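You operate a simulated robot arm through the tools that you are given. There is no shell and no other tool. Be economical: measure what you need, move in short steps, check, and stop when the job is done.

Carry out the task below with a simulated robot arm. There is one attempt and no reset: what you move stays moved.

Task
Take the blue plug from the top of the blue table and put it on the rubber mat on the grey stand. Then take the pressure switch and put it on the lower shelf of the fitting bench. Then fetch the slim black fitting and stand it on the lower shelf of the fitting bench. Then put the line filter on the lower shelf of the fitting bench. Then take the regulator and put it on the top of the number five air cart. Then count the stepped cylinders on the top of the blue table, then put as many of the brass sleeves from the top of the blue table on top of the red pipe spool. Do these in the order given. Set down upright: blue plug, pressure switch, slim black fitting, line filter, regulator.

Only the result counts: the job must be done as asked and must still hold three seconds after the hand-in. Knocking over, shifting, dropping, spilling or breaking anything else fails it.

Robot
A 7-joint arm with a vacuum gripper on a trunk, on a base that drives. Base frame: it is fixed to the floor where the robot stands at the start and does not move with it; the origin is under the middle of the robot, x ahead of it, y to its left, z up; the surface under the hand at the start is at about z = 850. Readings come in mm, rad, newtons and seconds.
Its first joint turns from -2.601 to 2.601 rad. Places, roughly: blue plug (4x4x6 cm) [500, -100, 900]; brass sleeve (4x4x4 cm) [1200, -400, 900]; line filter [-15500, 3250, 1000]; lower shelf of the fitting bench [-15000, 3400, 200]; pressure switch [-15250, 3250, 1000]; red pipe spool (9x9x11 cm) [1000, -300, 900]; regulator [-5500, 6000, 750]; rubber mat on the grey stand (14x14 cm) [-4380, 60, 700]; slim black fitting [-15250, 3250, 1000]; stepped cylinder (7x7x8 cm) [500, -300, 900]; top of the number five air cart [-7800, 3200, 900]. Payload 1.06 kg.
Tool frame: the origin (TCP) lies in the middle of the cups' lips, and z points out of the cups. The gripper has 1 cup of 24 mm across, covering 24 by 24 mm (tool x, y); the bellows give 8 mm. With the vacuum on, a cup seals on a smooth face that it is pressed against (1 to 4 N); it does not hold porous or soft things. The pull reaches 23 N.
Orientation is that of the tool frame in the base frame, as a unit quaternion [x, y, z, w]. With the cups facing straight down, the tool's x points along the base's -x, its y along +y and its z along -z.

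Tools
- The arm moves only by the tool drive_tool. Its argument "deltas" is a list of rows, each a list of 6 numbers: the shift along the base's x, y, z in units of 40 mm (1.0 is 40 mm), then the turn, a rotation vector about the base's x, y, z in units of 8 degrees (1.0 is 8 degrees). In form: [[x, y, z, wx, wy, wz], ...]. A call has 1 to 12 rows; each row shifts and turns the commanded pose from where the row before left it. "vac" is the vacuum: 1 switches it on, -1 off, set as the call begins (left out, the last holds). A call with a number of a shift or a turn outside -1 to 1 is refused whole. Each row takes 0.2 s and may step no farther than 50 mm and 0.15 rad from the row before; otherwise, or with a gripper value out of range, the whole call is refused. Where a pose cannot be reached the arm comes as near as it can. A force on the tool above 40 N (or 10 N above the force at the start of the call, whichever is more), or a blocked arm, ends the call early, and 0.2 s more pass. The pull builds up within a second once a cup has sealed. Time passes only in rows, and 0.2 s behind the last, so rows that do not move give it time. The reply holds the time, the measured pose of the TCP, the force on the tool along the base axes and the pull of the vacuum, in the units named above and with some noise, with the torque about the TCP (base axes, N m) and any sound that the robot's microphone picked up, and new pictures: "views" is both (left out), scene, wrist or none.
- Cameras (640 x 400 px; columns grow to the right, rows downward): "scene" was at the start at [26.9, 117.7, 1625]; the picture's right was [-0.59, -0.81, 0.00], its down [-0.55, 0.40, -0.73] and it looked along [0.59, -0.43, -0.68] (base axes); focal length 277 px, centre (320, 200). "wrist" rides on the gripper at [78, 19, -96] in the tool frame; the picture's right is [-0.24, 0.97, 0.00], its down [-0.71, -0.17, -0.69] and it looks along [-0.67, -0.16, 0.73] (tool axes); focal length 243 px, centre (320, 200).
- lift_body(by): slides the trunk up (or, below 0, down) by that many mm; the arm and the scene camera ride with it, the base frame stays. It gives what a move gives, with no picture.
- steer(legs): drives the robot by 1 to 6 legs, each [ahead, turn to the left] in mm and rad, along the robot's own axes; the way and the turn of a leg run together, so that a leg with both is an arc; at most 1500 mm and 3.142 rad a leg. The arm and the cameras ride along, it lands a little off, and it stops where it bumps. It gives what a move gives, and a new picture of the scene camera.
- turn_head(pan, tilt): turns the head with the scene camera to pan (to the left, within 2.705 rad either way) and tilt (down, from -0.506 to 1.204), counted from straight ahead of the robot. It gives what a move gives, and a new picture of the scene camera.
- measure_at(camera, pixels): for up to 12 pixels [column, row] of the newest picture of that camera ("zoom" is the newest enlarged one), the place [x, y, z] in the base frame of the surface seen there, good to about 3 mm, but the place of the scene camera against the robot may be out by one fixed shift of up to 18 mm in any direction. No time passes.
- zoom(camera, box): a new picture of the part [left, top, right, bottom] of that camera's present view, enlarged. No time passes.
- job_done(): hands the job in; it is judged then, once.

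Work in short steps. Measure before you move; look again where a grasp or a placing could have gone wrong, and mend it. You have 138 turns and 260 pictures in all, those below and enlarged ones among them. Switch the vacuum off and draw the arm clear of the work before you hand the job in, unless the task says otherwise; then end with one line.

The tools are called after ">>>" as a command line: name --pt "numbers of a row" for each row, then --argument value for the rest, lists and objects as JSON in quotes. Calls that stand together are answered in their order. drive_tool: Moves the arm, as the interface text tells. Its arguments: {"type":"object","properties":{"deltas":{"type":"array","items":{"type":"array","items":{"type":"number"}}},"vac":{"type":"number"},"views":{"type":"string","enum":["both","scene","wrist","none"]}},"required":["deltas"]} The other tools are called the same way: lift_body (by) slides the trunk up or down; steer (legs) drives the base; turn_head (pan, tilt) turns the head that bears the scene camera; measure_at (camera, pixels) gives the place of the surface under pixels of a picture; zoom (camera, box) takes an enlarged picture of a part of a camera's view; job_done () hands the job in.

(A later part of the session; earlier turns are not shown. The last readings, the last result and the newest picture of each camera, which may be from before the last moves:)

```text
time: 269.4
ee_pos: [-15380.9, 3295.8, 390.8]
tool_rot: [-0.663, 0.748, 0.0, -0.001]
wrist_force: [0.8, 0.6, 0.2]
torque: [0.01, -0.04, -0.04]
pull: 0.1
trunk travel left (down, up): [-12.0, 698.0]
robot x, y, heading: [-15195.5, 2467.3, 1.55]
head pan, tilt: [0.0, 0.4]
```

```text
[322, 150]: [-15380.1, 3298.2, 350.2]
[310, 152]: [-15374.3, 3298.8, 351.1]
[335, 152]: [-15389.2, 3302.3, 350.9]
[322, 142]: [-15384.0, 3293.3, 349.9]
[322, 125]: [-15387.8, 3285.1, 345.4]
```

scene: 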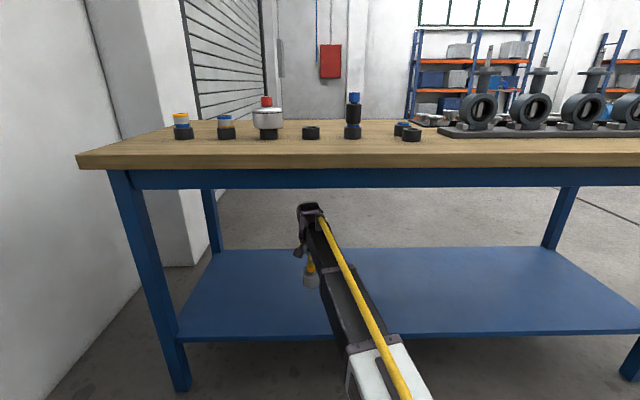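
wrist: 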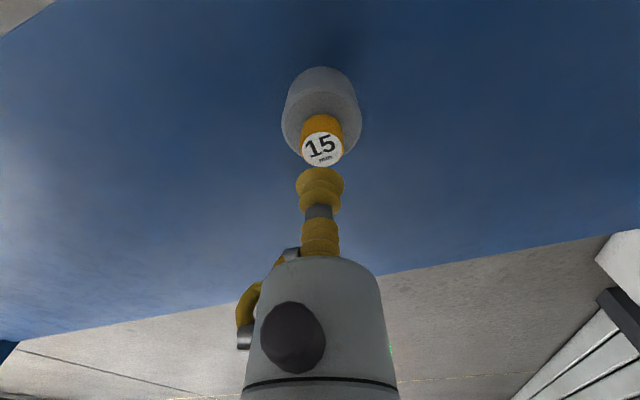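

The switch stands upright on the shelf. I raise a bit, back out, raise the trunk and return above the bench for the slim black fitting.

>>> drive_tool --pt "0 0 0.7 0 0 0" --views "none"

>>> steer --legs '[[-450, 0]]'

>>> lift_body --by 400

>>> lift_body --by 290

>>> drive_tool --pt "1 0 0 0 0 0" --pt "1 0 0 0 0 0" --pt "1 0 0 0 0 0" --views "none"

>>> steer --legs '[[420, 0]]'

>>> drive_tool --pt "0 0 0 0 0 0" --views "wrist"

```text
time: 269.8
ee_pos: [-15380.9, 3294.7, 419.0]
tool_rot: [-0.663, 0.749, 0.001, -0.001]
wrist_force: [0.2, -0.7, 0.3]
torque: [0.0, 0.0, -0.02]
pull: 0.0
trunk travel left (down, up): [-12.0, 698.0]
robot x, y, heading: [-15196.2, 2469.3, 1.548]
head pan, tilt: [0.0, 0.4]
```

```text
time: 272.5
ee_pos: [-15386.1, 2848.3, 418.4]
tool_rot: [-0.661, 0.751, 0.0, -0.001]
wrist_force: [-0.3, -0.4, -0.5]
torque: [-0.03, 0.0, 0.0]
pull: 0.0
trunk travel left (down, up): [-12.0, 698.0]
robot x, y, heading: [-15209.7, 2016.2, 1.543]
head pan, tilt: [0.0, 0.4]
```

scene: 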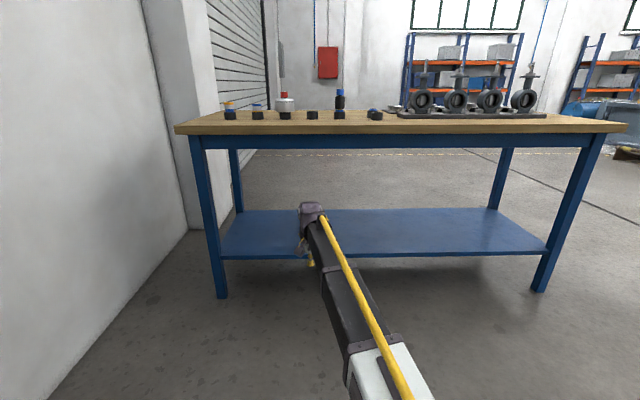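

```text
time: 276.4
ee_pos: [-15386.6, 2846.7, 818.5]
tool_rot: [-0.661, 0.75, 0.0, 0.001]
wrist_force: [0.0, 0.2, -0.2]
torque: [0.0, 0.0, 0.01]
pull: 0.1
trunk travel left (down, up): [-412.0, 298.0]
robot x, y, heading: [-15211.6, 2018.0, 1.549]
head pan, tilt: [0.0, 0.4]
```

```text
time: 279.3
ee_pos: [-15386.4, 2848.7, 1108.6]
tool_rot: [-0.661, 0.751, 0.0, 0.0]
wrist_force: [-0.3, -0.7, -0.8]
torque: [-0.03, -0.02, 0.0]
pull: 0.0
trunk travel left (down, up): [-702.0, 8.0]
robot x, y, heading: [-15207.3, 2019.7, 1.549]
head pan, tilt: [0.0, 0.4]
```

```text
time: 280.1
ee_pos: [-15266.3, 2848.6, 1107.3]
tool_rot: [-0.66, 0.751, 0.001, 0.0]
wrist_force: [0.0, -1.0, -0.3]
torque: [0.01, -0.01, 0.0]
pull: 0.0
trunk travel left (down, up): [-702.0, 8.0]
robot x, y, heading: [-15211.2, 2018.8, 1.54]
head pan, tilt: [0.0, 0.4]
```

```text
time: 282.6
ee_pos: [-15244.8, 3258.2, 1106.9]
tool_rot: [-0.657, 0.754, 0.0, -0.001]
wrist_force: [0.5, -0.6, 0.3]
torque: [0.02, -0.01, 0.0]
pull: 0.0
trunk travel left (down, up): [-702.0, 8.0]
robot x, y, heading: [-15193.7, 2428.0, 1.534]
head pan, tilt: [0.0, 0.4]
```

scene: 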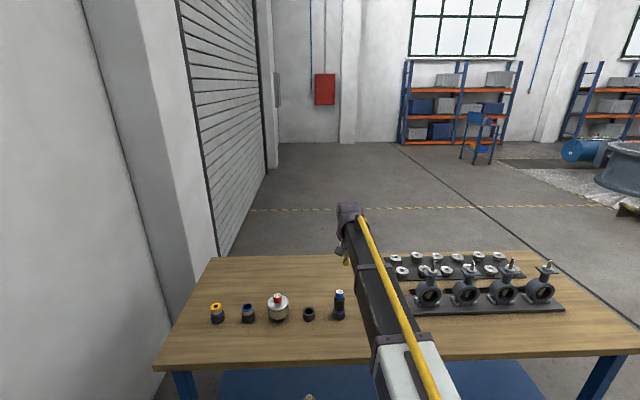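

```text
time: 283.0
ee_pos: [-15245.3, 3258.3, 1109.9]
tool_rot: [-0.657, 0.754, 0.0, 0.001]
wrist_force: [-0.4, 0.0, 0.1]
torque: [-0.03, 0.0, -0.02]
pull: 0.1
trunk travel left (down, up): [-702.0, 8.0]
robot x, y, heading: [-15193.5, 2428.3, 1.533]
head pan, tilt: [0.0, 0.4]
```

wrist: 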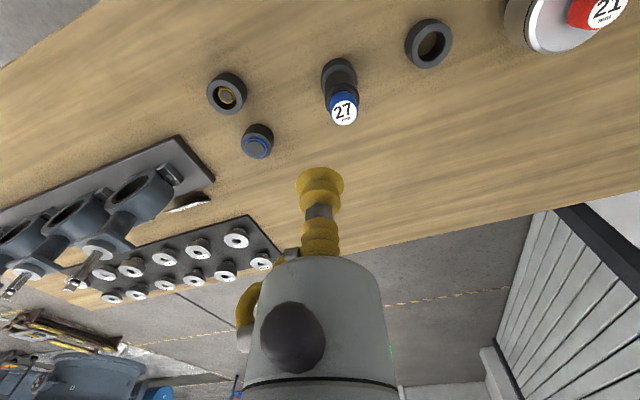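

The slim black fitting's cap is at (344,112). I measure it.

>>> zoom --camera "wrist" --box '[304, 50, 384, 130]'

>>> measure_at --camera "wrist" --pixels '[[344, 113], [335, 112], [353, 113], [344, 104], [344, 121], [342, 80]]'

```text
5.00 times, centred on (344, 90) of wrist
```

zoom: 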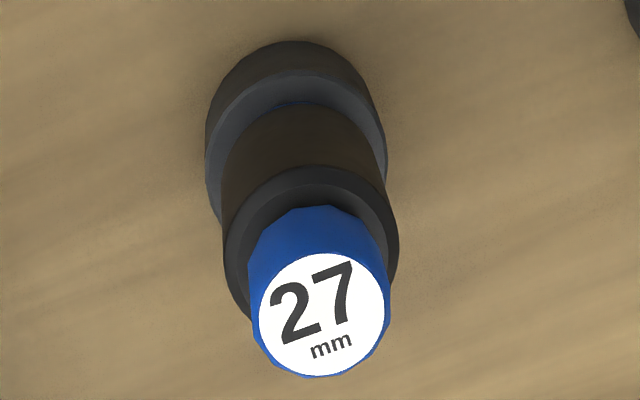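

```text
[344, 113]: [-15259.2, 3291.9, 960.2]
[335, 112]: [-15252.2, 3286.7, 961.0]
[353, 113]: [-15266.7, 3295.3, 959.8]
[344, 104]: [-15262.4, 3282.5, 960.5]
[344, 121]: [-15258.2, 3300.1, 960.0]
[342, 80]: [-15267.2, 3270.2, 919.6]
```

The cap centre is at (-15259.5,3292,960). I align, descend with vacuum, and grip.

>>> drive_tool --pt "-0.36 0.84 0 0 0 0" --pt "0 0 -1 0 0 0" --pt "0 0 -1 0 0 0" --pt "0 0 -1 0 0 0" --pt "0 0 -0.5 0 0 0" --pt "0 0 -0.15 0 0 0" --pt "0 0 -0.1 0 0 0" --pt "0 0 -0.05 0 0 0" --pt "0 0 0 0 0 0" --pt "0 0 0 0 0 0" --vac 1 --views "wrist"

```text
time: 285.2
ee_pos: [-15258.8, 3292.4, 956.2]
tool_rot: [-0.657, 0.754, 0.001, 0.001]
wrist_force: [0.6, 4.1, 15.4]
torque: [0.05, -0.01, 0.0]
pull: 22.8
trunk travel left (down, up): [-702.0, 8.0]
robot x, y, heading: [-15193.0, 2427.1, 1.532]
head pan, tilt: [0.0, 0.4]
```

wrist: 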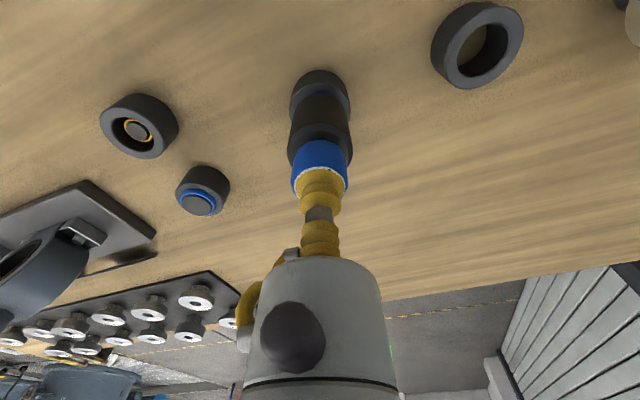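

Sealed. I lift slowly straight up and look.

>>> drive_tool --pt "0 0 0.2 0 0 0" --pt "0 0 0.3 0 0 0" --pt "0 0 0.5 0 0 0" --pt "0 0 1 0 0 0" --pt "0 0 1 0 0 0" --pt "0 0 1 0 0 0" --pt "0 0 1 0 0 0" --views "both"

>>> zoom --camera "scene" --box '[310, 170, 390, 240]'

```text
time: 286.8
ee_pos: [-15259.6, 3291.7, 1160.8]
tool_rot: [-0.656, 0.755, 0.0, 0.0]
wrist_force: [-0.7, 0.5, -2.6]
torque: [-0.02, 0.02, 0.0]
pull: 23.0
trunk travel left (down, up): [-702.0, 8.0]
robot x, y, heading: [-15192.7, 2430.7, 1.535]
head pan, tilt: [0.0, 0.4]
```

scene: 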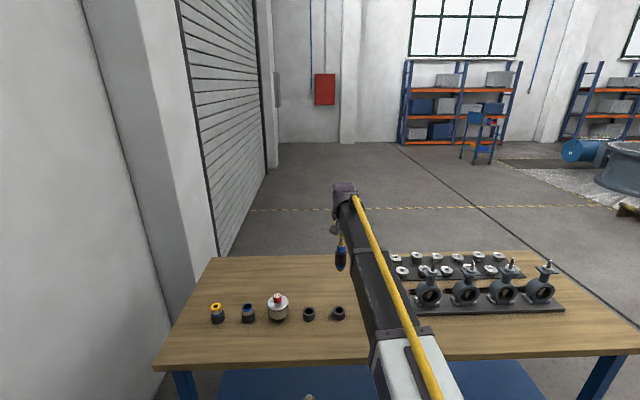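
wrist: 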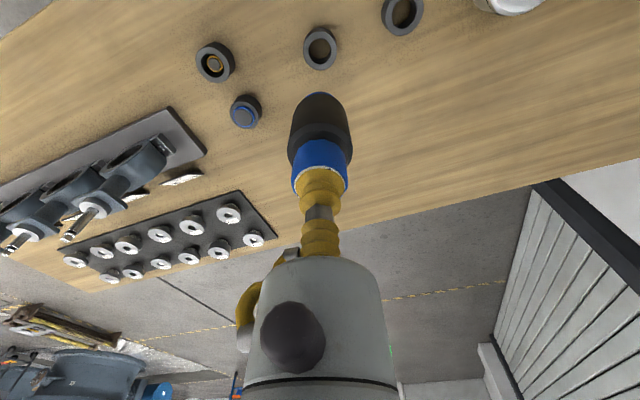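

```text
5.71 times, centred on (350, 205) of scene
```

zoom: 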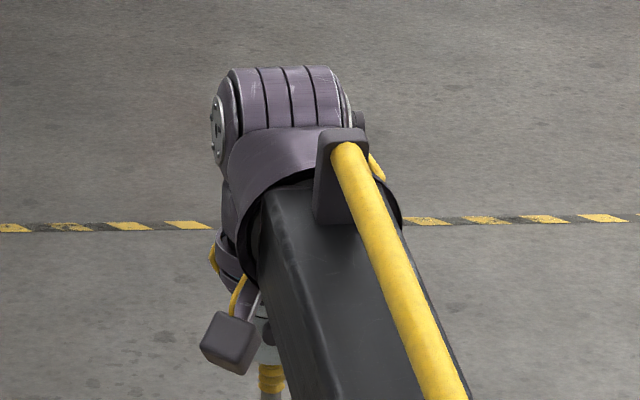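

The fitting came out cleanly. I back out, lower the trunk and tool, then check it.

>>> steer --legs '[[-450, 0]]'

>>> lift_body --by -400

>>> lift_body --by -290

>>> drive_tool --pt "0 0 -0.7 0 0 0" --pt "0 0 -0.7 0 0 0" --views "scene"

>>> zoom --camera "scene" --box '[270, 200, 370, 300]'

```text
time: 289.6
ee_pos: [-15269.9, 2837.2, 1160.1]
tool_rot: [-0.654, 0.757, 0.001, -0.001]
wrist_force: [0.1, 0.0, -2.1]
torque: [0.02, -0.02, 0.0]
pull: 22.9
trunk travel left (down, up): [-702.0, 8.0]
robot x, y, heading: [-15211.6, 1969.0, 1.524]
head pan, tilt: [0.0, 0.4]
```

scene: 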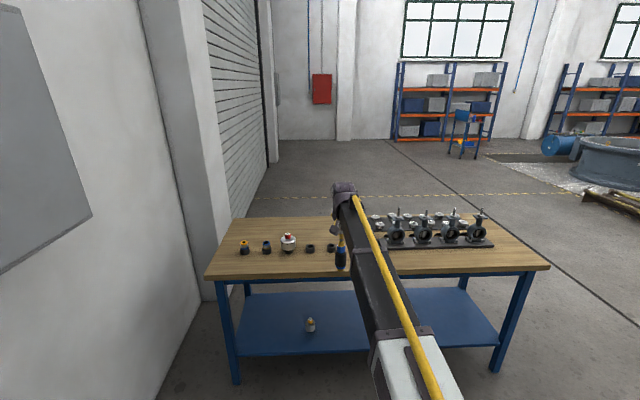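

```text
time: 293.4
ee_pos: [-15270.4, 2836.9, 760.1]
tool_rot: [-0.653, 0.758, 0.0, 0.0]
wrist_force: [0.6, -0.5, -3.2]
torque: [0.01, 0.03, 0.03]
pull: 22.0
trunk travel left (down, up): [-302.0, 408.0]
robot x, y, heading: [-15211.9, 1974.2, 1.524]
head pan, tilt: [0.0, 0.4]
```

```text
time: 296.3
ee_pos: [-15270.6, 2836.4, 469.5]
tool_rot: [-0.653, 0.757, 0.0, 0.0]
wrist_force: [-0.4, -1.0, -2.4]
torque: [0.0, 0.03, -0.01]
pull: 23.0
trunk travel left (down, up): [-12.0, 698.0]
robot x, y, heading: [-15215.4, 1971.2, 1.532]
head pan, tilt: [0.0, 0.4]
```

```text
time: 296.9
ee_pos: [-15269.7, 2836.9, 412.5]
tool_rot: [-0.654, 0.756, 0.0, 0.0]
wrist_force: [-0.2, 1.0, -2.5]
torque: [0.03, 0.0, -0.01]
pull: 22.8
trunk travel left (down, up): [-12.0, 698.0]
robot x, y, heading: [-15215.1, 1969.9, 1.524]
head pan, tilt: [0.0, 0.4]
```

scene: 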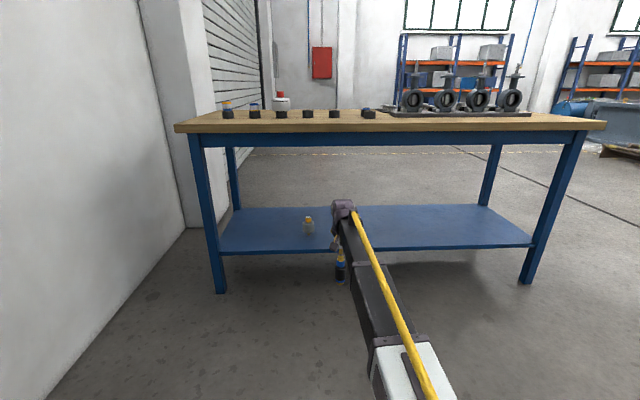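

```text
4.00 times, centred on (320, 250) of scene
```

zoom: 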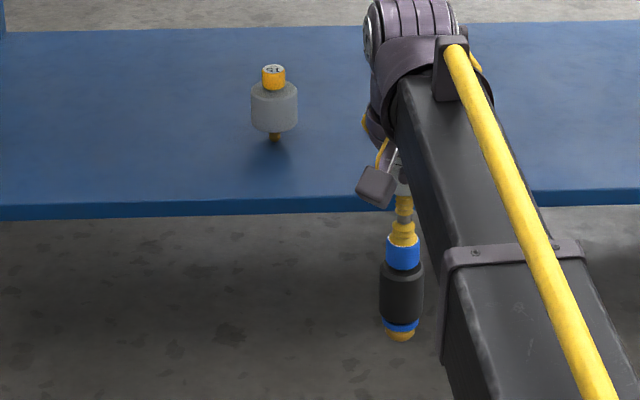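

The switch still stands on the shelf. I drive in with the black fitting held at z 412.

>>> steer --legs '[[450, 0]]'

>>> drive_tool --pt "0 0 -0.5 0 0 0" --pt "0 0 -0.45 0 0 0" --pt "0 0 0 0 0 0" --views "wrist"

```text
time: 299.6
ee_pos: [-15244.7, 3289.1, 412.9]
tool_rot: [-0.652, 0.759, 0.0, 0.001]
wrist_force: [0.3, -0.9, -2.3]
torque: [-0.01, 0.0, -0.02]
pull: 22.4
trunk travel left (down, up): [-12.0, 698.0]
robot x, y, heading: [-15193.9, 2425.8, 1.524]
head pan, tilt: [0.0, 0.4]
```

scene: 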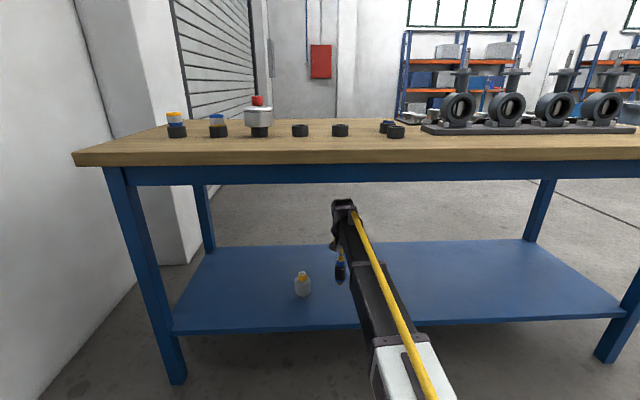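

```text
time: 300.4
ee_pos: [-15242.2, 3289.1, 374.6]
tool_rot: [-0.653, 0.758, 0.001, 0.0]
wrist_force: [-0.5, 0.1, -2.9]
torque: [0.03, 0.02, 0.03]
pull: 23.0
trunk travel left (down, up): [-12.0, 698.0]
robot x, y, heading: [-15189.4, 2426.4, 1.516]
head pan, tilt: [0.0, 0.4]
```

wrist: 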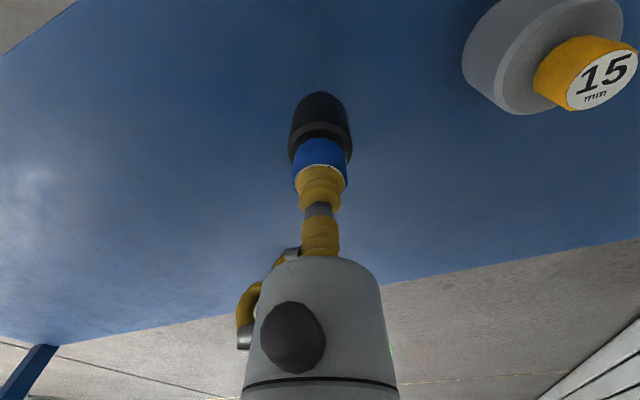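

Clear of the switch. I lower in fine steps to contact.

>>> drive_tool --pt "0 0 -0.2 0 0 0" --pt "0 0 -0.05 0 0 0" --pt "0 0 0 0 0 0" --views "none"

>>> drive_tool --pt "0 0 -0.05 0 0 0" --pt "0 0 0 0 0 0" --views "none"

>>> drive_tool --pt "0 0 -0.05 0 0 0" --pt "0 0 0 0 0 0" --views "none"

>>> drive_tool --pt "0 0 -0.04 0 0 0" --pt "0 0 0 0 0 0" --views "none"

```text
time: 301.2
ee_pos: [-15244.4, 3288.8, 364.7]
tool_rot: [-0.652, 0.758, 0.0, 0.0]
wrist_force: [-0.9, -0.9, -1.8]
torque: [0.01, 0.0, -0.01]
pull: 22.9
trunk travel left (down, up): [-12.0, 698.0]
robot x, y, heading: [-15193.8, 2424.6, 1.523]
head pan, tilt: [0.0, 0.4]
```

```text
time: 301.8
ee_pos: [-15243.6, 3289.3, 361.7]
tool_rot: [-0.651, 0.759, 0.0, 0.0]
wrist_force: [-0.4, -0.4, -3.6]
torque: [0.04, -0.02, -0.02]
pull: 22.8
trunk travel left (down, up): [-12.0, 698.0]
robot x, y, heading: [-15193.2, 2425.7, 1.519]
head pan, tilt: [0.0, 0.4]
```

```text
time: 302.4
ee_pos: [-15243.9, 3288.1, 359.4]
tool_rot: [-0.652, 0.758, 0.0, 0.0]
wrist_force: [1.1, -1.3, -2.9]
torque: [0.0, 0.0, 0.03]
pull: 23.5
trunk travel left (down, up): [-12.0, 698.0]
robot x, y, heading: [-15187.6, 2419.8, 1.526]
head pan, tilt: [0.0, 0.4]
```

```text
time: 303.0
ee_pos: [-15245.1, 3288.2, 358.1]
tool_rot: [-0.652, 0.758, 0.0, 0.0]
wrist_force: [0.3, 0.2, -2.8]
torque: [0.02, 0.01, -0.01]
pull: 23.1
trunk travel left (down, up): [-12.0, 698.0]
robot x, y, heading: [-15193.6, 2425.3, 1.517]
head pan, tilt: [0.0, 0.4]
```

No contact yet; I continue.

>>> drive_tool --pt "0 0 -0.04 0 0 0" --pt "0 0 0 0 0 0" --views "none"

>>> drive_tool --pt "0 0 -0.035 0 0 0" --pt "0 0 0 0 0 0" --views "none"

>>> drive_tool --pt "0 0 -0.035 0 0 0" --pt "0 0 0 0 0 0" --views "none"

```text
time: 303.6
ee_pos: [-15245.7, 3289.6, 356.8]
tool_rot: [-0.652, 0.758, 0.0, 0.0]
wrist_force: [0.4, 1.3, -1.8]
torque: [-0.01, -0.01, 0.0]
pull: 23.1
trunk travel left (down, up): [-12.0, 698.0]
robot x, y, heading: [-15191.9, 2422.4, 1.519]
head pan, tilt: [0.0, 0.4]
```

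```text
time: 304.2
ee_pos: [-15244.0, 3289.8, 356.1]
tool_rot: [-0.651, 0.759, 0.0, 0.0]
wrist_force: [-0.3, -0.3, -2.8]
torque: [-0.01, 0.01, -0.01]
pull: 22.4
trunk travel left (down, up): [-12.0, 698.0]
robot x, y, heading: [-15194.6, 2424.7, 1.523]
head pan, tilt: [0.0, 0.4]
```

```text
time: 304.8
ee_pos: [-15243.6, 3290.2, 354.6]
tool_rot: [-0.653, 0.758, 0.0, -0.001]
wrist_force: [-0.1, 0.4, -2.2]
torque: [-0.02, 0.01, 0.0]
pull: 22.7
trunk travel left (down, up): [-12.0, 698.0]
robot x, y, heading: [-15192.5, 2425.1, 1.521]
head pan, tilt: [0.0, 0.4]
```

Still hanging; I continue in 1.5 mm steps.

>>> drive_tool --pt "0 0 -0.035 0 0 0" --pt "0 0 0 0 0 0" --views "none"

>>> drive_tool --pt "0 0 -0.035 0 0 0" --pt "0 0 0 0 0 0" --views "none"

>>> drive_tool --pt "0 0 -0.035 0 0 0" --pt "0 0 0 0 0 0" --views "wrist"

```text
time: 305.4
ee_pos: [-15244.5, 3289.9, 351.9]
tool_rot: [-0.652, 0.758, 0.0, 0.0]
wrist_force: [1.0, 0.3, -2.7]
torque: [-0.03, 0.04, 0.01]
pull: 22.7
trunk travel left (down, up): [-12.0, 698.0]
robot x, y, heading: [-15196.0, 2423.1, 1.52]
head pan, tilt: [0.0, 0.4]
```

```text
time: 306.0
ee_pos: [-15244.7, 3290.7, 351.0]
tool_rot: [-0.652, 0.758, 0.0, 0.0]
wrist_force: [-0.1, 0.3, -2.2]
torque: [-0.01, 0.04, 0.02]
pull: 22.8
trunk travel left (down, up): [-12.0, 698.0]
robot x, y, heading: [-15189.1, 2423.3, 1.519]
head pan, tilt: [0.0, 0.4]
```

```text
time: 306.6
ee_pos: [-15244.0, 3289.3, 350.3]
tool_rot: [-0.652, 0.758, 0.001, 0.0]
wrist_force: [-0.3, -0.6, -2.4]
torque: [-0.05, -0.01, 0.01]
pull: 22.8
trunk travel left (down, up): [-12.0, 698.0]
robot x, y, heading: [-15191.1, 2428.5, 1.521]
head pan, tilt: [0.0, 0.4]
```

wrist: 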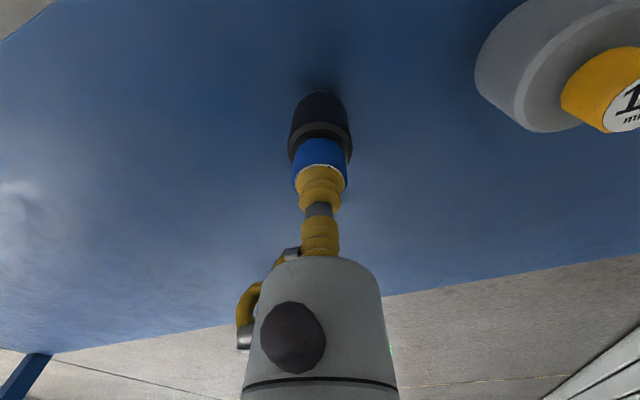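

I continue lowering in small steps.

>>> drive_tool --pt "0 0 -0.04 0 0 0" --pt "0 0 0 0 0 0" --views "none"

>>> drive_tool --pt "0 0 -0.04 0 0 0" --pt "0 0 0 0 0 0" --views "none"

>>> drive_tool --pt "0 0 -0.04 0 0 0" --pt "0 0 0 0 0 0" --views "none"

>>> zoom --camera "scene" --box '[290, 230, 390, 330]'

```text
time: 307.2
ee_pos: [-15244.6, 3289.6, 350.9]
tool_rot: [-0.652, 0.758, 0.001, 0.0]
wrist_force: [-0.5, 0.4, 1.4]
torque: [0.02, 0.01, 0.01]
pull: 22.9
trunk travel left (down, up): [-12.0, 698.0]
robot x, y, heading: [-15192.0, 2421.5, 1.517]
head pan, tilt: [0.0, 0.4]
```

```text
time: 307.8
ee_pos: [-15245.0, 3288.0, 349.6]
tool_rot: [-0.651, 0.759, 0.001, 0.0]
wrist_force: [-0.4, 1.5, 12.6]
torque: [0.01, -0.01, 0.01]
pull: 22.9
trunk travel left (down, up): [-12.0, 698.0]
robot x, y, heading: [-15190.7, 2425.3, 1.52]
head pan, tilt: [0.0, 0.4]
```

```text
time: 308.4
ee_pos: [-15243.2, 3287.6, 347.0]
tool_rot: [-0.652, 0.758, 0.001, 0.0]
wrist_force: [-0.8, 2.1, 14.3]
torque: [0.08, 0.0, 0.02]
pull: 22.5
trunk travel left (down, up): [-12.0, 698.0]
robot x, y, heading: [-15193.2, 2425.9, 1.519]
head pan, tilt: [0.0, 0.4]
```

```text
4.00 times, centred on (340, 280) of scene
```

zoom: 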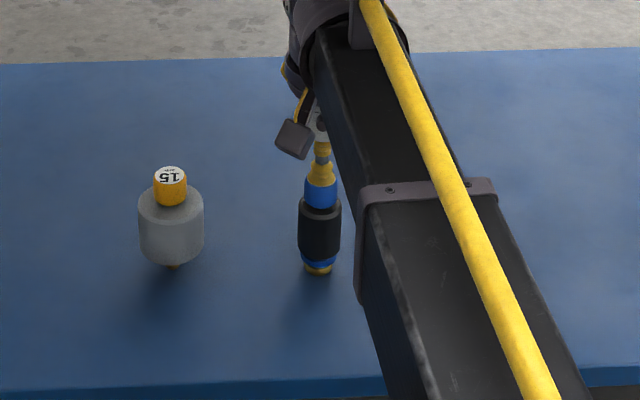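

Contact with 14 N. I ease up 3 mm, release, wait, then rise slowly.

>>> drive_tool --pt "0 0 0.065 0 0 0" --pt "0 0 0 0 0 0" --views "none"

>>> drive_tool --pt "0 0 0 0 0 0" --pt "0 0 0 0 0 0" --pt "0 0 0 0 0 0" --pt "0 0 0 0 0 0" --pt "0 0 0.03 0 0 0" --pt "0 0 0.03 0 0 0" --pt "0 0 0.05 0 0 0" --pt "0 0 0.1 0 0 0" --pt "0 0 0.2 0 0 0" --pt "0 0 0.5 0 0 0" --pt "0 0 0 0 0 0" --pt "0 0 0 0 0 0" --vac -1 --views "wrist"

>>> measure_at --camera "wrist" --pixels '[[322, 150], [312, 150], [332, 150], [322, 142]]'

```text
time: 309.0
ee_pos: [-15244.8, 3288.3, 347.1]
tool_rot: [-0.652, 0.758, -0.001, -0.001]
wrist_force: [-0.8, 0.0, -2.1]
torque: [-0.01, 0.01, -0.01]
pull: 22.9
trunk travel left (down, up): [-12.0, 698.0]
robot x, y, heading: [-15195.0, 2425.9, 1.519]
head pan, tilt: [0.0, 0.4]
```

```text
time: 311.6
ee_pos: [-15243.9, 3289.5, 385.4]
tool_rot: [-0.652, 0.759, 0.0, 0.0]
wrist_force: [0.1, -0.5, -0.1]
torque: [0.03, 0.0, 0.0]
pull: 0.1
trunk travel left (down, up): [-12.0, 698.0]
robot x, y, heading: [-15191.1, 2427.5, 1.523]
head pan, tilt: [0.0, 0.4]
```

wrist: 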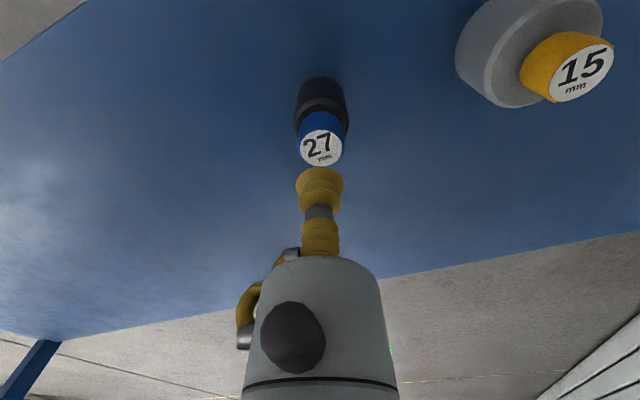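

```text
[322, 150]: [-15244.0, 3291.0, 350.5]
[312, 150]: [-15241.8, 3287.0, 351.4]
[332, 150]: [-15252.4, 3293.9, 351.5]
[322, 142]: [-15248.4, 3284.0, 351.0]
```

The black fitting stands upright. I rise, back out, raise the trunk, shift the arm left and return above the bench for the silver line filter.

>>> drive_tool --pt "0 0 0.8 0 0 0" --views "none"

>>> steer --legs '[[-450, 0], [0, 0.05]]'

>>> lift_body --by 400

>>> lift_body --by 290

>>> drive_tool --pt "-1 0 0 0 0 0" --pt "-1 0 0 0 0 0" --pt "-1 0 0 0 0 0" --pt "-1 0 0 0 0 0" --pt "-1 0 0 0 0 0" --pt "-0.5 0 0 0 0 0" --views "none"

>>> steer --legs '[[420, 0]]'

>>> drive_tool --pt "0 0 0 0 0 0" --views "wrist"

```text
time: 312.0
ee_pos: [-15244.0, 3290.4, 416.8]
tool_rot: [-0.652, 0.758, 0.001, -0.001]
wrist_force: [-0.1, 0.9, -0.8]
torque: [-0.01, 0.0, 0.0]
pull: 0.0
trunk travel left (down, up): [-12.0, 698.0]
robot x, y, heading: [-15188.4, 2423.4, 1.518]
head pan, tilt: [0.0, 0.4]
```

```text
time: 315.2
ee_pos: [-15307.7, 2821.8, 416.8]
tool_rot: [-0.669, 0.743, 0.001, 0.0]
wrist_force: [0.0, -0.1, 0.9]
torque: [0.01, -0.01, 0.04]
pull: 0.0
trunk travel left (down, up): [-12.0, 698.0]
robot x, y, heading: [-15214.4, 1965.3, 1.566]
head pan, tilt: [0.0, 0.4]
```

scene: 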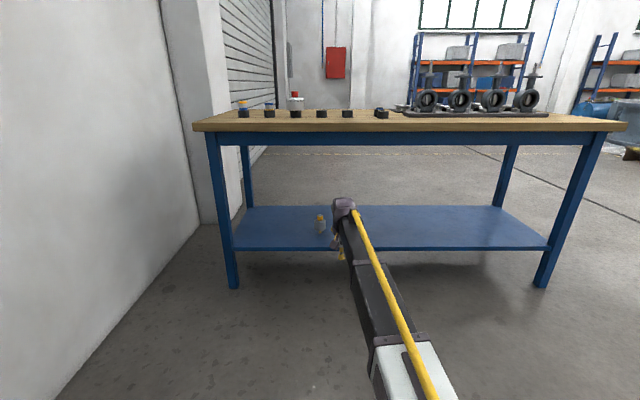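

```text
time: 319.1
ee_pos: [-15308.4, 2822.6, 817.7]
tool_rot: [-0.669, 0.743, 0.0, 0.0]
wrist_force: [0.0, -0.6, 0.4]
torque: [-0.01, 0.01, -0.01]
pull: 0.1
trunk travel left (down, up): [-412.0, 298.0]
robot x, y, heading: [-15213.3, 1961.3, 1.563]
head pan, tilt: [0.0, 0.4]
```

```text
time: 322.0
ee_pos: [-15309.5, 2823.0, 1107.5]
tool_rot: [-0.67, 0.742, -0.001, -0.001]
wrist_force: [-0.1, 0.8, 0.5]
torque: [0.04, 0.04, 0.03]
pull: 0.1
trunk travel left (down, up): [-702.0, 8.0]
robot x, y, heading: [-15215.2, 1960.7, 1.569]
head pan, tilt: [0.0, 0.4]
```

```text
time: 323.4
ee_pos: [-15529.3, 2821.0, 1108.2]
tool_rot: [-0.669, 0.743, 0.001, 0.0]
wrist_force: [-0.3, 0.5, -0.3]
torque: [0.02, 0.03, -0.01]
pull: 0.0
trunk travel left (down, up): [-702.0, 8.0]
robot x, y, heading: [-15217.1, 1957.2, 1.567]
head pan, tilt: [0.0, 0.4]
```

```text
time: 326.0
ee_pos: [-15532.6, 3240.4, 1108.7]
tool_rot: [-0.671, 0.742, 0.0, 0.001]
wrist_force: [0.0, 0.7, 0.8]
torque: [0.02, -0.01, -0.01]
pull: 0.1
trunk travel left (down, up): [-702.0, 8.0]
robot x, y, heading: [-15216.1, 2382.0, 1.574]
head pan, tilt: [0.0, 0.4]
```

scene: 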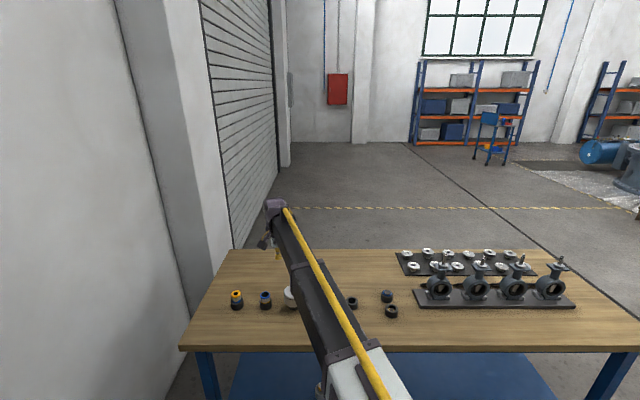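

```text
time: 326.4
ee_pos: [-15534.1, 3239.0, 1109.7]
tool_rot: [-0.672, 0.741, 0.0, 0.0]
wrist_force: [-0.2, 0.3, 0.8]
torque: [0.0, 0.0, 0.0]
pull: 0.0
trunk travel left (down, up): [-702.0, 8.0]
robot x, y, heading: [-15217.7, 2381.1, 1.571]
head pan, tilt: [0.0, 0.4]
```

wrist: 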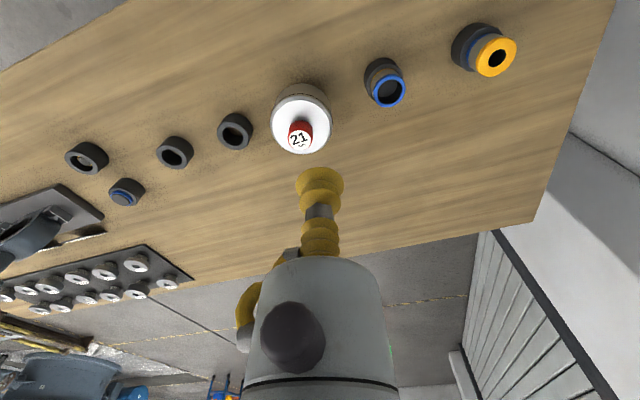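

The silver item's red cap is at (299,138). I move 50 mm closer and shift over it, then measure.

>>> steer --legs '[[40, 0]]'

>>> drive_tool --pt "0.5 -0.8 0 0 0 0" --pt "0.5 0 0 0 0 0" --views "wrist"

>>> zoom --camera "wrist" --box '[270, 40, 400, 170]'

```text
time: 327.2
ee_pos: [-15531.0, 3280.7, 1108.4]
tool_rot: [-0.671, 0.741, 0.001, 0.0]
wrist_force: [0.7, 0.1, -0.1]
torque: [-0.04, 0.0, -0.02]
pull: 0.0
trunk travel left (down, up): [-702.0, 8.0]
robot x, y, heading: [-15214.2, 2420.6, 1.573]
head pan, tilt: [0.0, 0.4]
```

scene: 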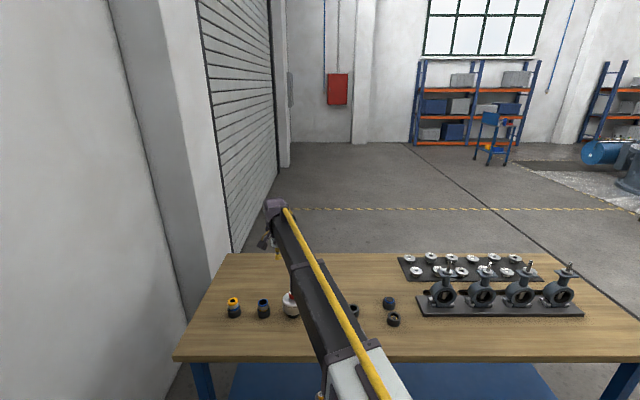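

```text
time: 327.9
ee_pos: [-15490.5, 3249.9, 1108.6]
tool_rot: [-0.671, 0.741, 0.0, 0.0]
wrist_force: [-0.8, -0.2, 0.6]
torque: [-0.03, 0.03, 0.0]
pull: 0.1
trunk travel left (down, up): [-702.0, 8.0]
robot x, y, heading: [-15214.7, 2421.1, 1.573]
head pan, tilt: [0.0, 0.4]
```

wrist: 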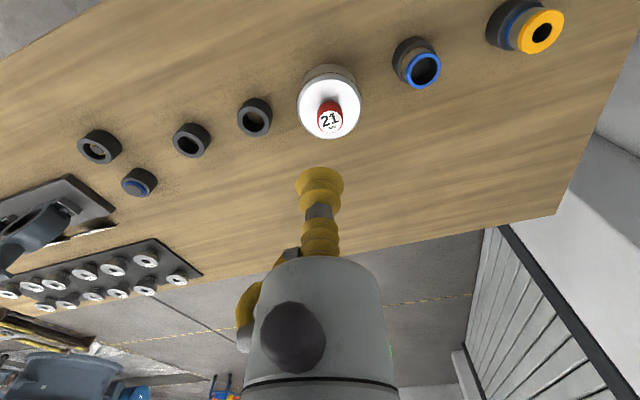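

```text
3.08 times, centred on (335, 105) of wrist
```

zoom: 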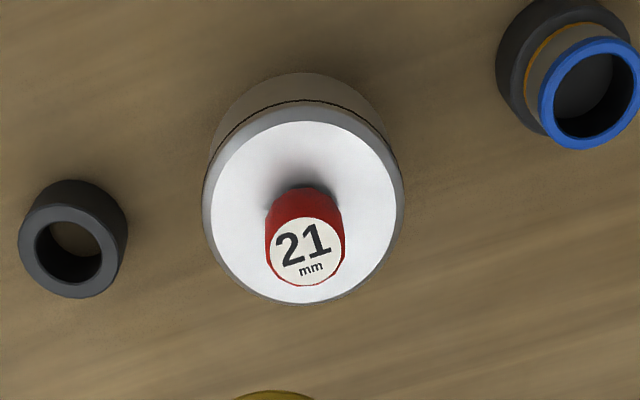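

I measure the cap's centre at about (330,121).

>>> measure_at --camera "wrist" --pixels '[[330, 121], [321, 121], [339, 121], [330, 113], [330, 129], [310, 110], [350, 100]]'

```text
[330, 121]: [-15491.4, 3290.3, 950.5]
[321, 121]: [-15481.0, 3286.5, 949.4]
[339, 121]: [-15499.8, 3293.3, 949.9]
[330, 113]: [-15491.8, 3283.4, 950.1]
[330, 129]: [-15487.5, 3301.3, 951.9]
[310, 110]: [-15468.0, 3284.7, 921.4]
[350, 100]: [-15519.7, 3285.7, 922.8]
```

The centre is (-15490,3290.5,950). I align, descend and grip.

>>> drive_tool --pt "0 1 0 0 0 0" --pt "0 0 -1 0 0 0" --pt "0 0 -1 0 0 0" --pt "0 0 -1 0 0 0" --pt "0 0 -0.7 0 0 0" --pt "0 0 -0.2 0 0 0" --pt "0 0 -0.1 0 0 0" --pt "0 0 -0.04 0 0 0" --pt "0 0 0 0 0 0" --pt "0 0 0 0 0 0" --vac 1 --views "wrist"

```text
time: 330.1
ee_pos: [-15492.0, 3288.5, 947.3]
tool_rot: [-0.671, 0.742, 0.001, 0.001]
wrist_force: [-2.6, 2.7, 10.7]
torque: [0.08, -0.07, 0.03]
pull: 22.8
trunk travel left (down, up): [-702.0, 8.0]
robot x, y, heading: [-15214.2, 2423.7, 1.572]
head pan, tilt: [0.0, 0.4]
```

wrist: 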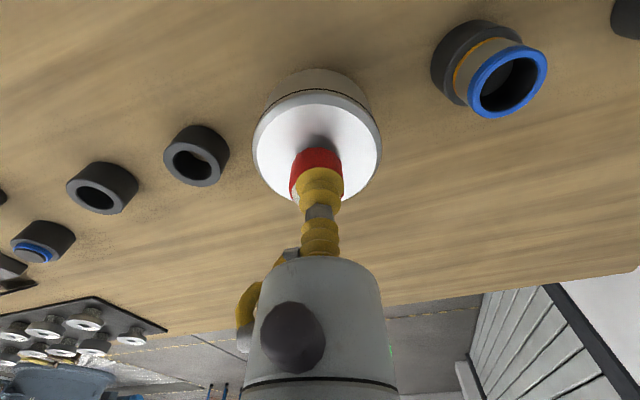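

Sealed. I lift, back out, lower the trunk and tool, and check.

>>> drive_tool --pt "0 0 0.2 0 0 0" --pt "0 0 0.3 0 0 0" --pt "0 0 0.5 0 0 0" --pt "0 0 1 0 0 0" --pt "0 0 1 0 0 0" --pt "0 0 1 0 0 0" --pt "0 0 1 0 0 0" --views "wrist"

>>> steer --legs '[[-450, 0]]'

>>> lift_body --by -400

>>> lift_body --by -290

>>> drive_tool --pt "-0.4 0 -0.7 0 0 0" --pt "-0.4 0 -0.6 0 0 0" --views "scene"

>>> zoom --camera "scene" --box '[210, 190, 370, 290]'

```text
time: 331.6
ee_pos: [-15491.9, 3288.2, 1148.0]
tool_rot: [-0.671, 0.741, 0.001, 0.0]
wrist_force: [0.1, -0.7, -4.7]
torque: [0.03, -0.02, -0.01]
pull: 23.0
trunk travel left (down, up): [-702.0, 8.0]
robot x, y, heading: [-15213.8, 2419.5, 1.575]
head pan, tilt: [0.0, 0.4]
```

wrist: 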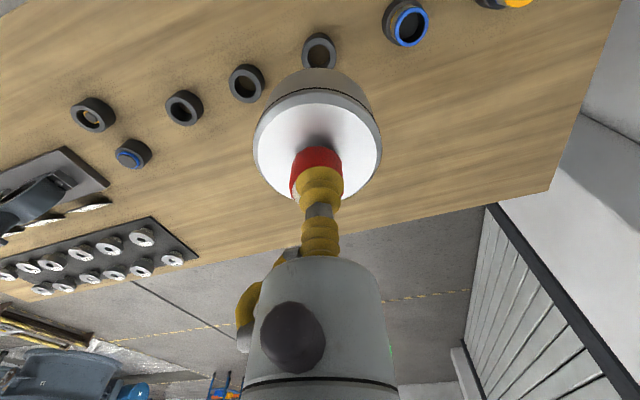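

```text
time: 334.3
ee_pos: [-15490.0, 2847.5, 1147.3]
tool_rot: [-0.669, 0.743, 0.0, -0.001]
wrist_force: [-0.5, 0.7, -3.9]
torque: [-0.02, -0.02, 0.03]
pull: 22.5
trunk travel left (down, up): [-702.0, 8.0]
robot x, y, heading: [-15217.5, 1983.4, 1.568]
head pan, tilt: [0.0, 0.4]
```

scene: 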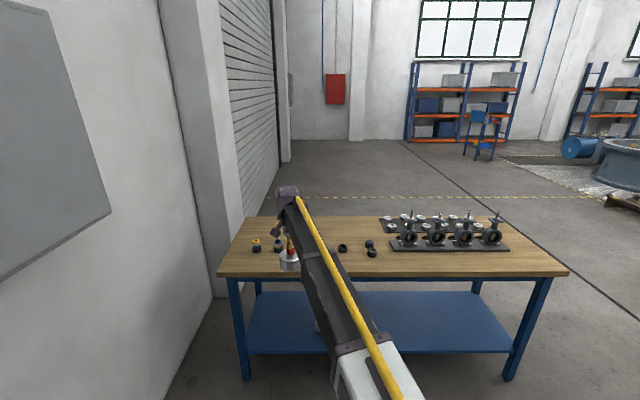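

```text
time: 338.2
ee_pos: [-15489.0, 2847.6, 746.8]
tool_rot: [-0.67, 0.742, 0.0, 0.001]
wrist_force: [0.2, 0.5, -5.0]
torque: [-0.03, 0.0, -0.01]
pull: 22.8
trunk travel left (down, up): [-302.0, 408.0]
robot x, y, heading: [-15215.3, 1982.8, 1.571]
head pan, tilt: [0.0, 0.4]
```

```text
time: 341.1
ee_pos: [-15488.7, 2847.9, 456.9]
tool_rot: [-0.669, 0.743, 0.0, 0.0]
wrist_force: [-0.4, 0.1, -4.8]
torque: [-0.02, 0.03, -0.02]
pull: 23.0
trunk travel left (down, up): [-12.0, 698.0]
robot x, y, heading: [-15218.4, 1976.9, 1.568]
head pan, tilt: [0.0, 0.4]
```

```text
time: 341.7
ee_pos: [-15519.8, 2848.8, 402.9]
tool_rot: [-0.67, 0.742, 0.0, 0.001]
wrist_force: [0.5, 0.0, -5.0]
torque: [0.01, 0.02, -0.01]
pull: 22.8
trunk travel left (down, up): [-12.0, 698.0]
robot x, y, heading: [-15217.3, 1977.7, 1.565]
head pan, tilt: [0.0, 0.4]
```

scene: 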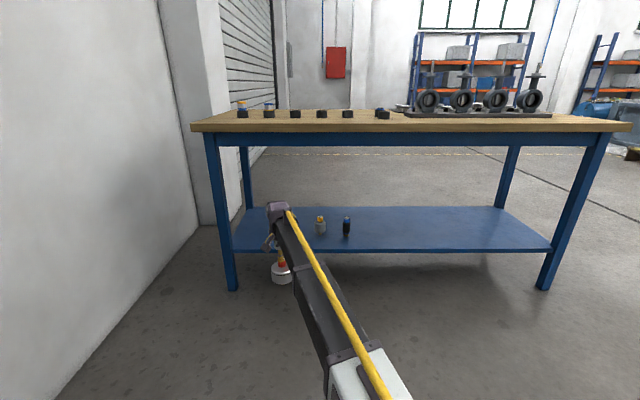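

```text
4.00 times, centred on (290, 240) of scene
```

zoom: 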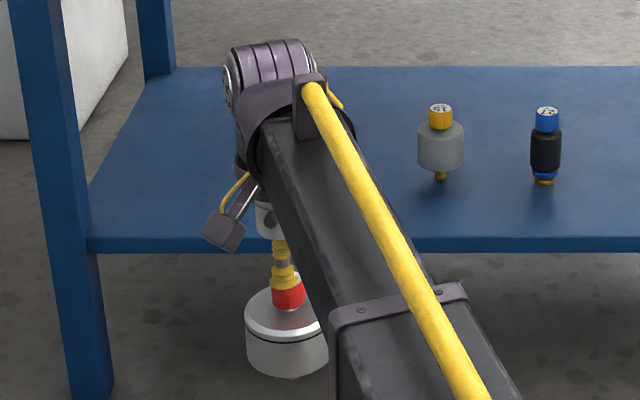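

All fine: both items stand on the shelf and the filter hangs with its stem down. I drive in.

>>> steer --legs '[[450, 0]]'

>>> drive_tool --pt "0 0 -0.5 0 0 0" --pt "0 0 -0.3 0 0 0" --pt "0 0 -0.05 0 0 0" --pt "0 0 0 0 0 0" --views "wrist"

>>> drive_tool --pt "0 0 -0.1 0 0 0" --pt "0 0 -0.1 0 0 0" --pt "0 0 0 0 0 0" --views "none"

>>> drive_tool --pt "0 0 -0.06 0 0 0" --pt "0 0 0 0 0 0" --views "none"

```text
time: 344.4
ee_pos: [-15529.1, 3287.0, 403.5]
tool_rot: [-0.673, 0.739, 0.0, 0.0]
wrist_force: [0.1, 0.6, -4.0]
torque: [0.0, -0.01, 0.05]
pull: 23.0
trunk travel left (down, up): [-12.0, 698.0]
robot x, y, heading: [-15215.9, 2418.9, 1.577]
head pan, tilt: [0.0, 0.4]
```

scene: 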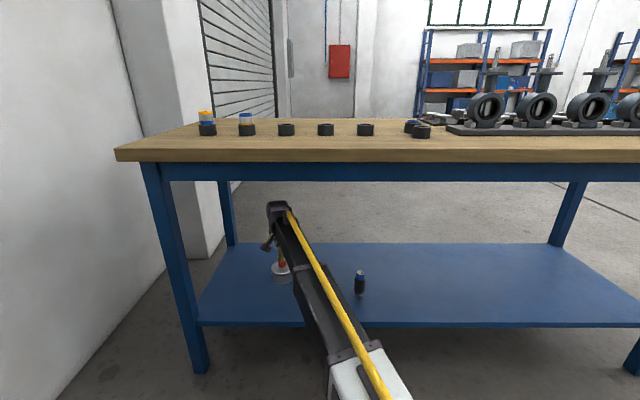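

```text
time: 345.4
ee_pos: [-15528.5, 3285.3, 367.9]
tool_rot: [-0.673, 0.74, 0.0, 0.0]
wrist_force: [0.0, -0.1, -4.4]
torque: [-0.03, -0.01, 0.0]
pull: 22.8
trunk travel left (down, up): [-12.0, 698.0]
robot x, y, heading: [-15214.4, 2418.1, 1.578]
head pan, tilt: [0.0, 0.4]
```

wrist: 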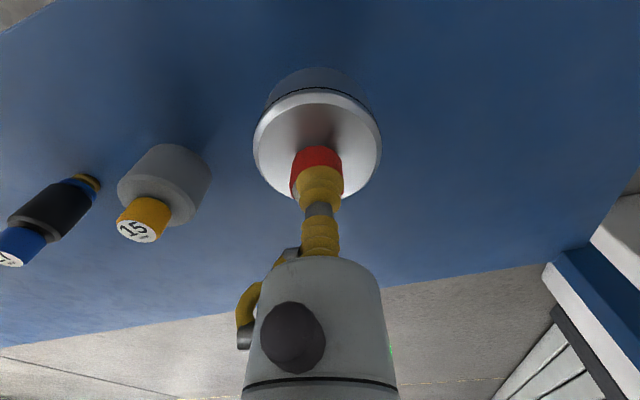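

```text
time: 346.2
ee_pos: [-15531.0, 3286.3, 362.2]
tool_rot: [-0.673, 0.739, 0.001, 0.0]
wrist_force: [-0.1, -0.8, -4.8]
torque: [-0.02, 0.0, 0.01]
pull: 22.4
trunk travel left (down, up): [-12.0, 698.0]
robot x, y, heading: [-15216.0, 2418.2, 1.579]
head pan, tilt: [0.0, 0.4]
```

```text
time: 346.8
ee_pos: [-15529.9, 3285.9, 359.0]
tool_rot: [-0.673, 0.74, 0.0, 0.001]
wrist_force: [0.4, -0.2, -3.8]
torque: [-0.03, 0.02, 0.01]
pull: 22.6
trunk travel left (down, up): [-12.0, 698.0]
robot x, y, heading: [-15216.7, 2421.1, 1.574]
head pan, tilt: [0.0, 0.4]
```

I continue downward in small steps to contact.

>>> drive_tool --pt "0 0 -0.06 0 0 0" --pt "0 0 0 0 0 0" --views "none"

>>> drive_tool --pt "0 0 -0.05 0 0 0" --pt "0 0 0 0 0 0" --views "none"

>>> drive_tool --pt "0 0 -0.04 0 0 0" --pt "0 0 0 0 0 0" --views "none"

>>> drive_tool --pt "0 0 -0.04 0 0 0" --pt "0 0 0 0 0 0" --views "none"

```text
time: 347.4
ee_pos: [-15528.0, 3285.4, 355.7]
tool_rot: [-0.673, 0.74, -0.001, 0.0]
wrist_force: [0.5, -0.6, -4.9]
torque: [0.0, 0.0, 0.0]
pull: 23.1
trunk travel left (down, up): [-12.0, 698.0]
robot x, y, heading: [-15218.6, 2420.1, 1.573]
head pan, tilt: [0.0, 0.4]
```

```text
time: 348.0
ee_pos: [-15528.6, 3284.9, 355.8]
tool_rot: [-0.673, 0.74, 0.0, -0.001]
wrist_force: [-0.7, -0.4, -3.5]
torque: [0.01, 0.05, -0.03]
pull: 22.8
trunk travel left (down, up): [-12.0, 698.0]
robot x, y, heading: [-15216.2, 2419.4, 1.574]
head pan, tilt: [0.0, 0.4]
```

```text
time: 348.6
ee_pos: [-15528.2, 3285.9, 352.5]
tool_rot: [-0.674, 0.739, 0.0, 0.0]
wrist_force: [-0.6, 0.0, -4.0]
torque: [0.03, 0.01, -0.03]
pull: 23.1
trunk travel left (down, up): [-12.0, 698.0]
robot x, y, heading: [-15215.2, 2422.6, 1.575]
head pan, tilt: [0.0, 0.4]
```

```text
time: 349.2
ee_pos: [-15528.8, 3285.0, 351.8]
tool_rot: [-0.673, 0.74, -0.001, 0.0]
wrist_force: [-0.2, 1.1, -4.3]
torque: [0.0, 0.02, -0.04]
pull: 23.6
trunk travel left (down, up): [-12.0, 698.0]
robot x, y, heading: [-15219.7, 2419.2, 1.575]
head pan, tilt: [0.0, 0.4]
```

Still hanging; I go on.

>>> drive_tool --pt "0 0 -0.04 0 0 0" --pt "0 0 0 0 0 0" --views "none"

>>> drive_tool --pt "0 0 -0.04 0 0 0" --pt "0 0 0 0 0 0" --views "none"

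>>> drive_tool --pt "0 0 -0.04 0 0 0" --pt "0 0 0 0 0 0" --views "none"

>>> drive_tool --pt "0 0 -0.03 0 0 0" --pt "0 0 0 0 0 0" --views "none"

```text
time: 349.8
ee_pos: [-15528.7, 3285.7, 350.2]
tool_rot: [-0.673, 0.74, 0.0, 0.0]
wrist_force: [-0.7, -0.1, -2.3]
torque: [-0.01, -0.04, -0.02]
pull: 22.8
trunk travel left (down, up): [-12.0, 698.0]
robot x, y, heading: [-15216.9, 2424.4, 1.582]
head pan, tilt: [0.0, 0.4]
```

```text
time: 350.4
ee_pos: [-15529.3, 3285.6, 349.1]
tool_rot: [-0.673, 0.74, 0.001, 0.0]
wrist_force: [-0.2, -1.2, 6.4]
torque: [-0.04, -0.02, -0.02]
pull: 22.6
trunk travel left (down, up): [-12.0, 698.0]
robot x, y, heading: [-15217.0, 2416.9, 1.577]
head pan, tilt: [0.0, 0.4]
```

```text
time: 351.0
ee_pos: [-15529.1, 3285.7, 348.1]
tool_rot: [-0.673, 0.74, 0.001, 0.0]
wrist_force: [-1.4, -1.6, 12.3]
torque: [-0.02, -0.03, -0.01]
pull: 22.8
trunk travel left (down, up): [-12.0, 698.0]
robot x, y, heading: [-15214.0, 2421.4, 1.573]
head pan, tilt: [0.0, 0.4]
```

```text
time: 351.6
ee_pos: [-15529.5, 3285.9, 347.0]
tool_rot: [-0.673, 0.74, 0.001, -0.001]
wrist_force: [-1.5, -1.7, 15.1]
torque: [-0.08, 0.01, -0.01]
pull: 22.7
trunk travel left (down, up): [-12.0, 698.0]
robot x, y, heading: [-15214.0, 2421.5, 1.573]
head pan, tilt: [0.0, 0.4]
```

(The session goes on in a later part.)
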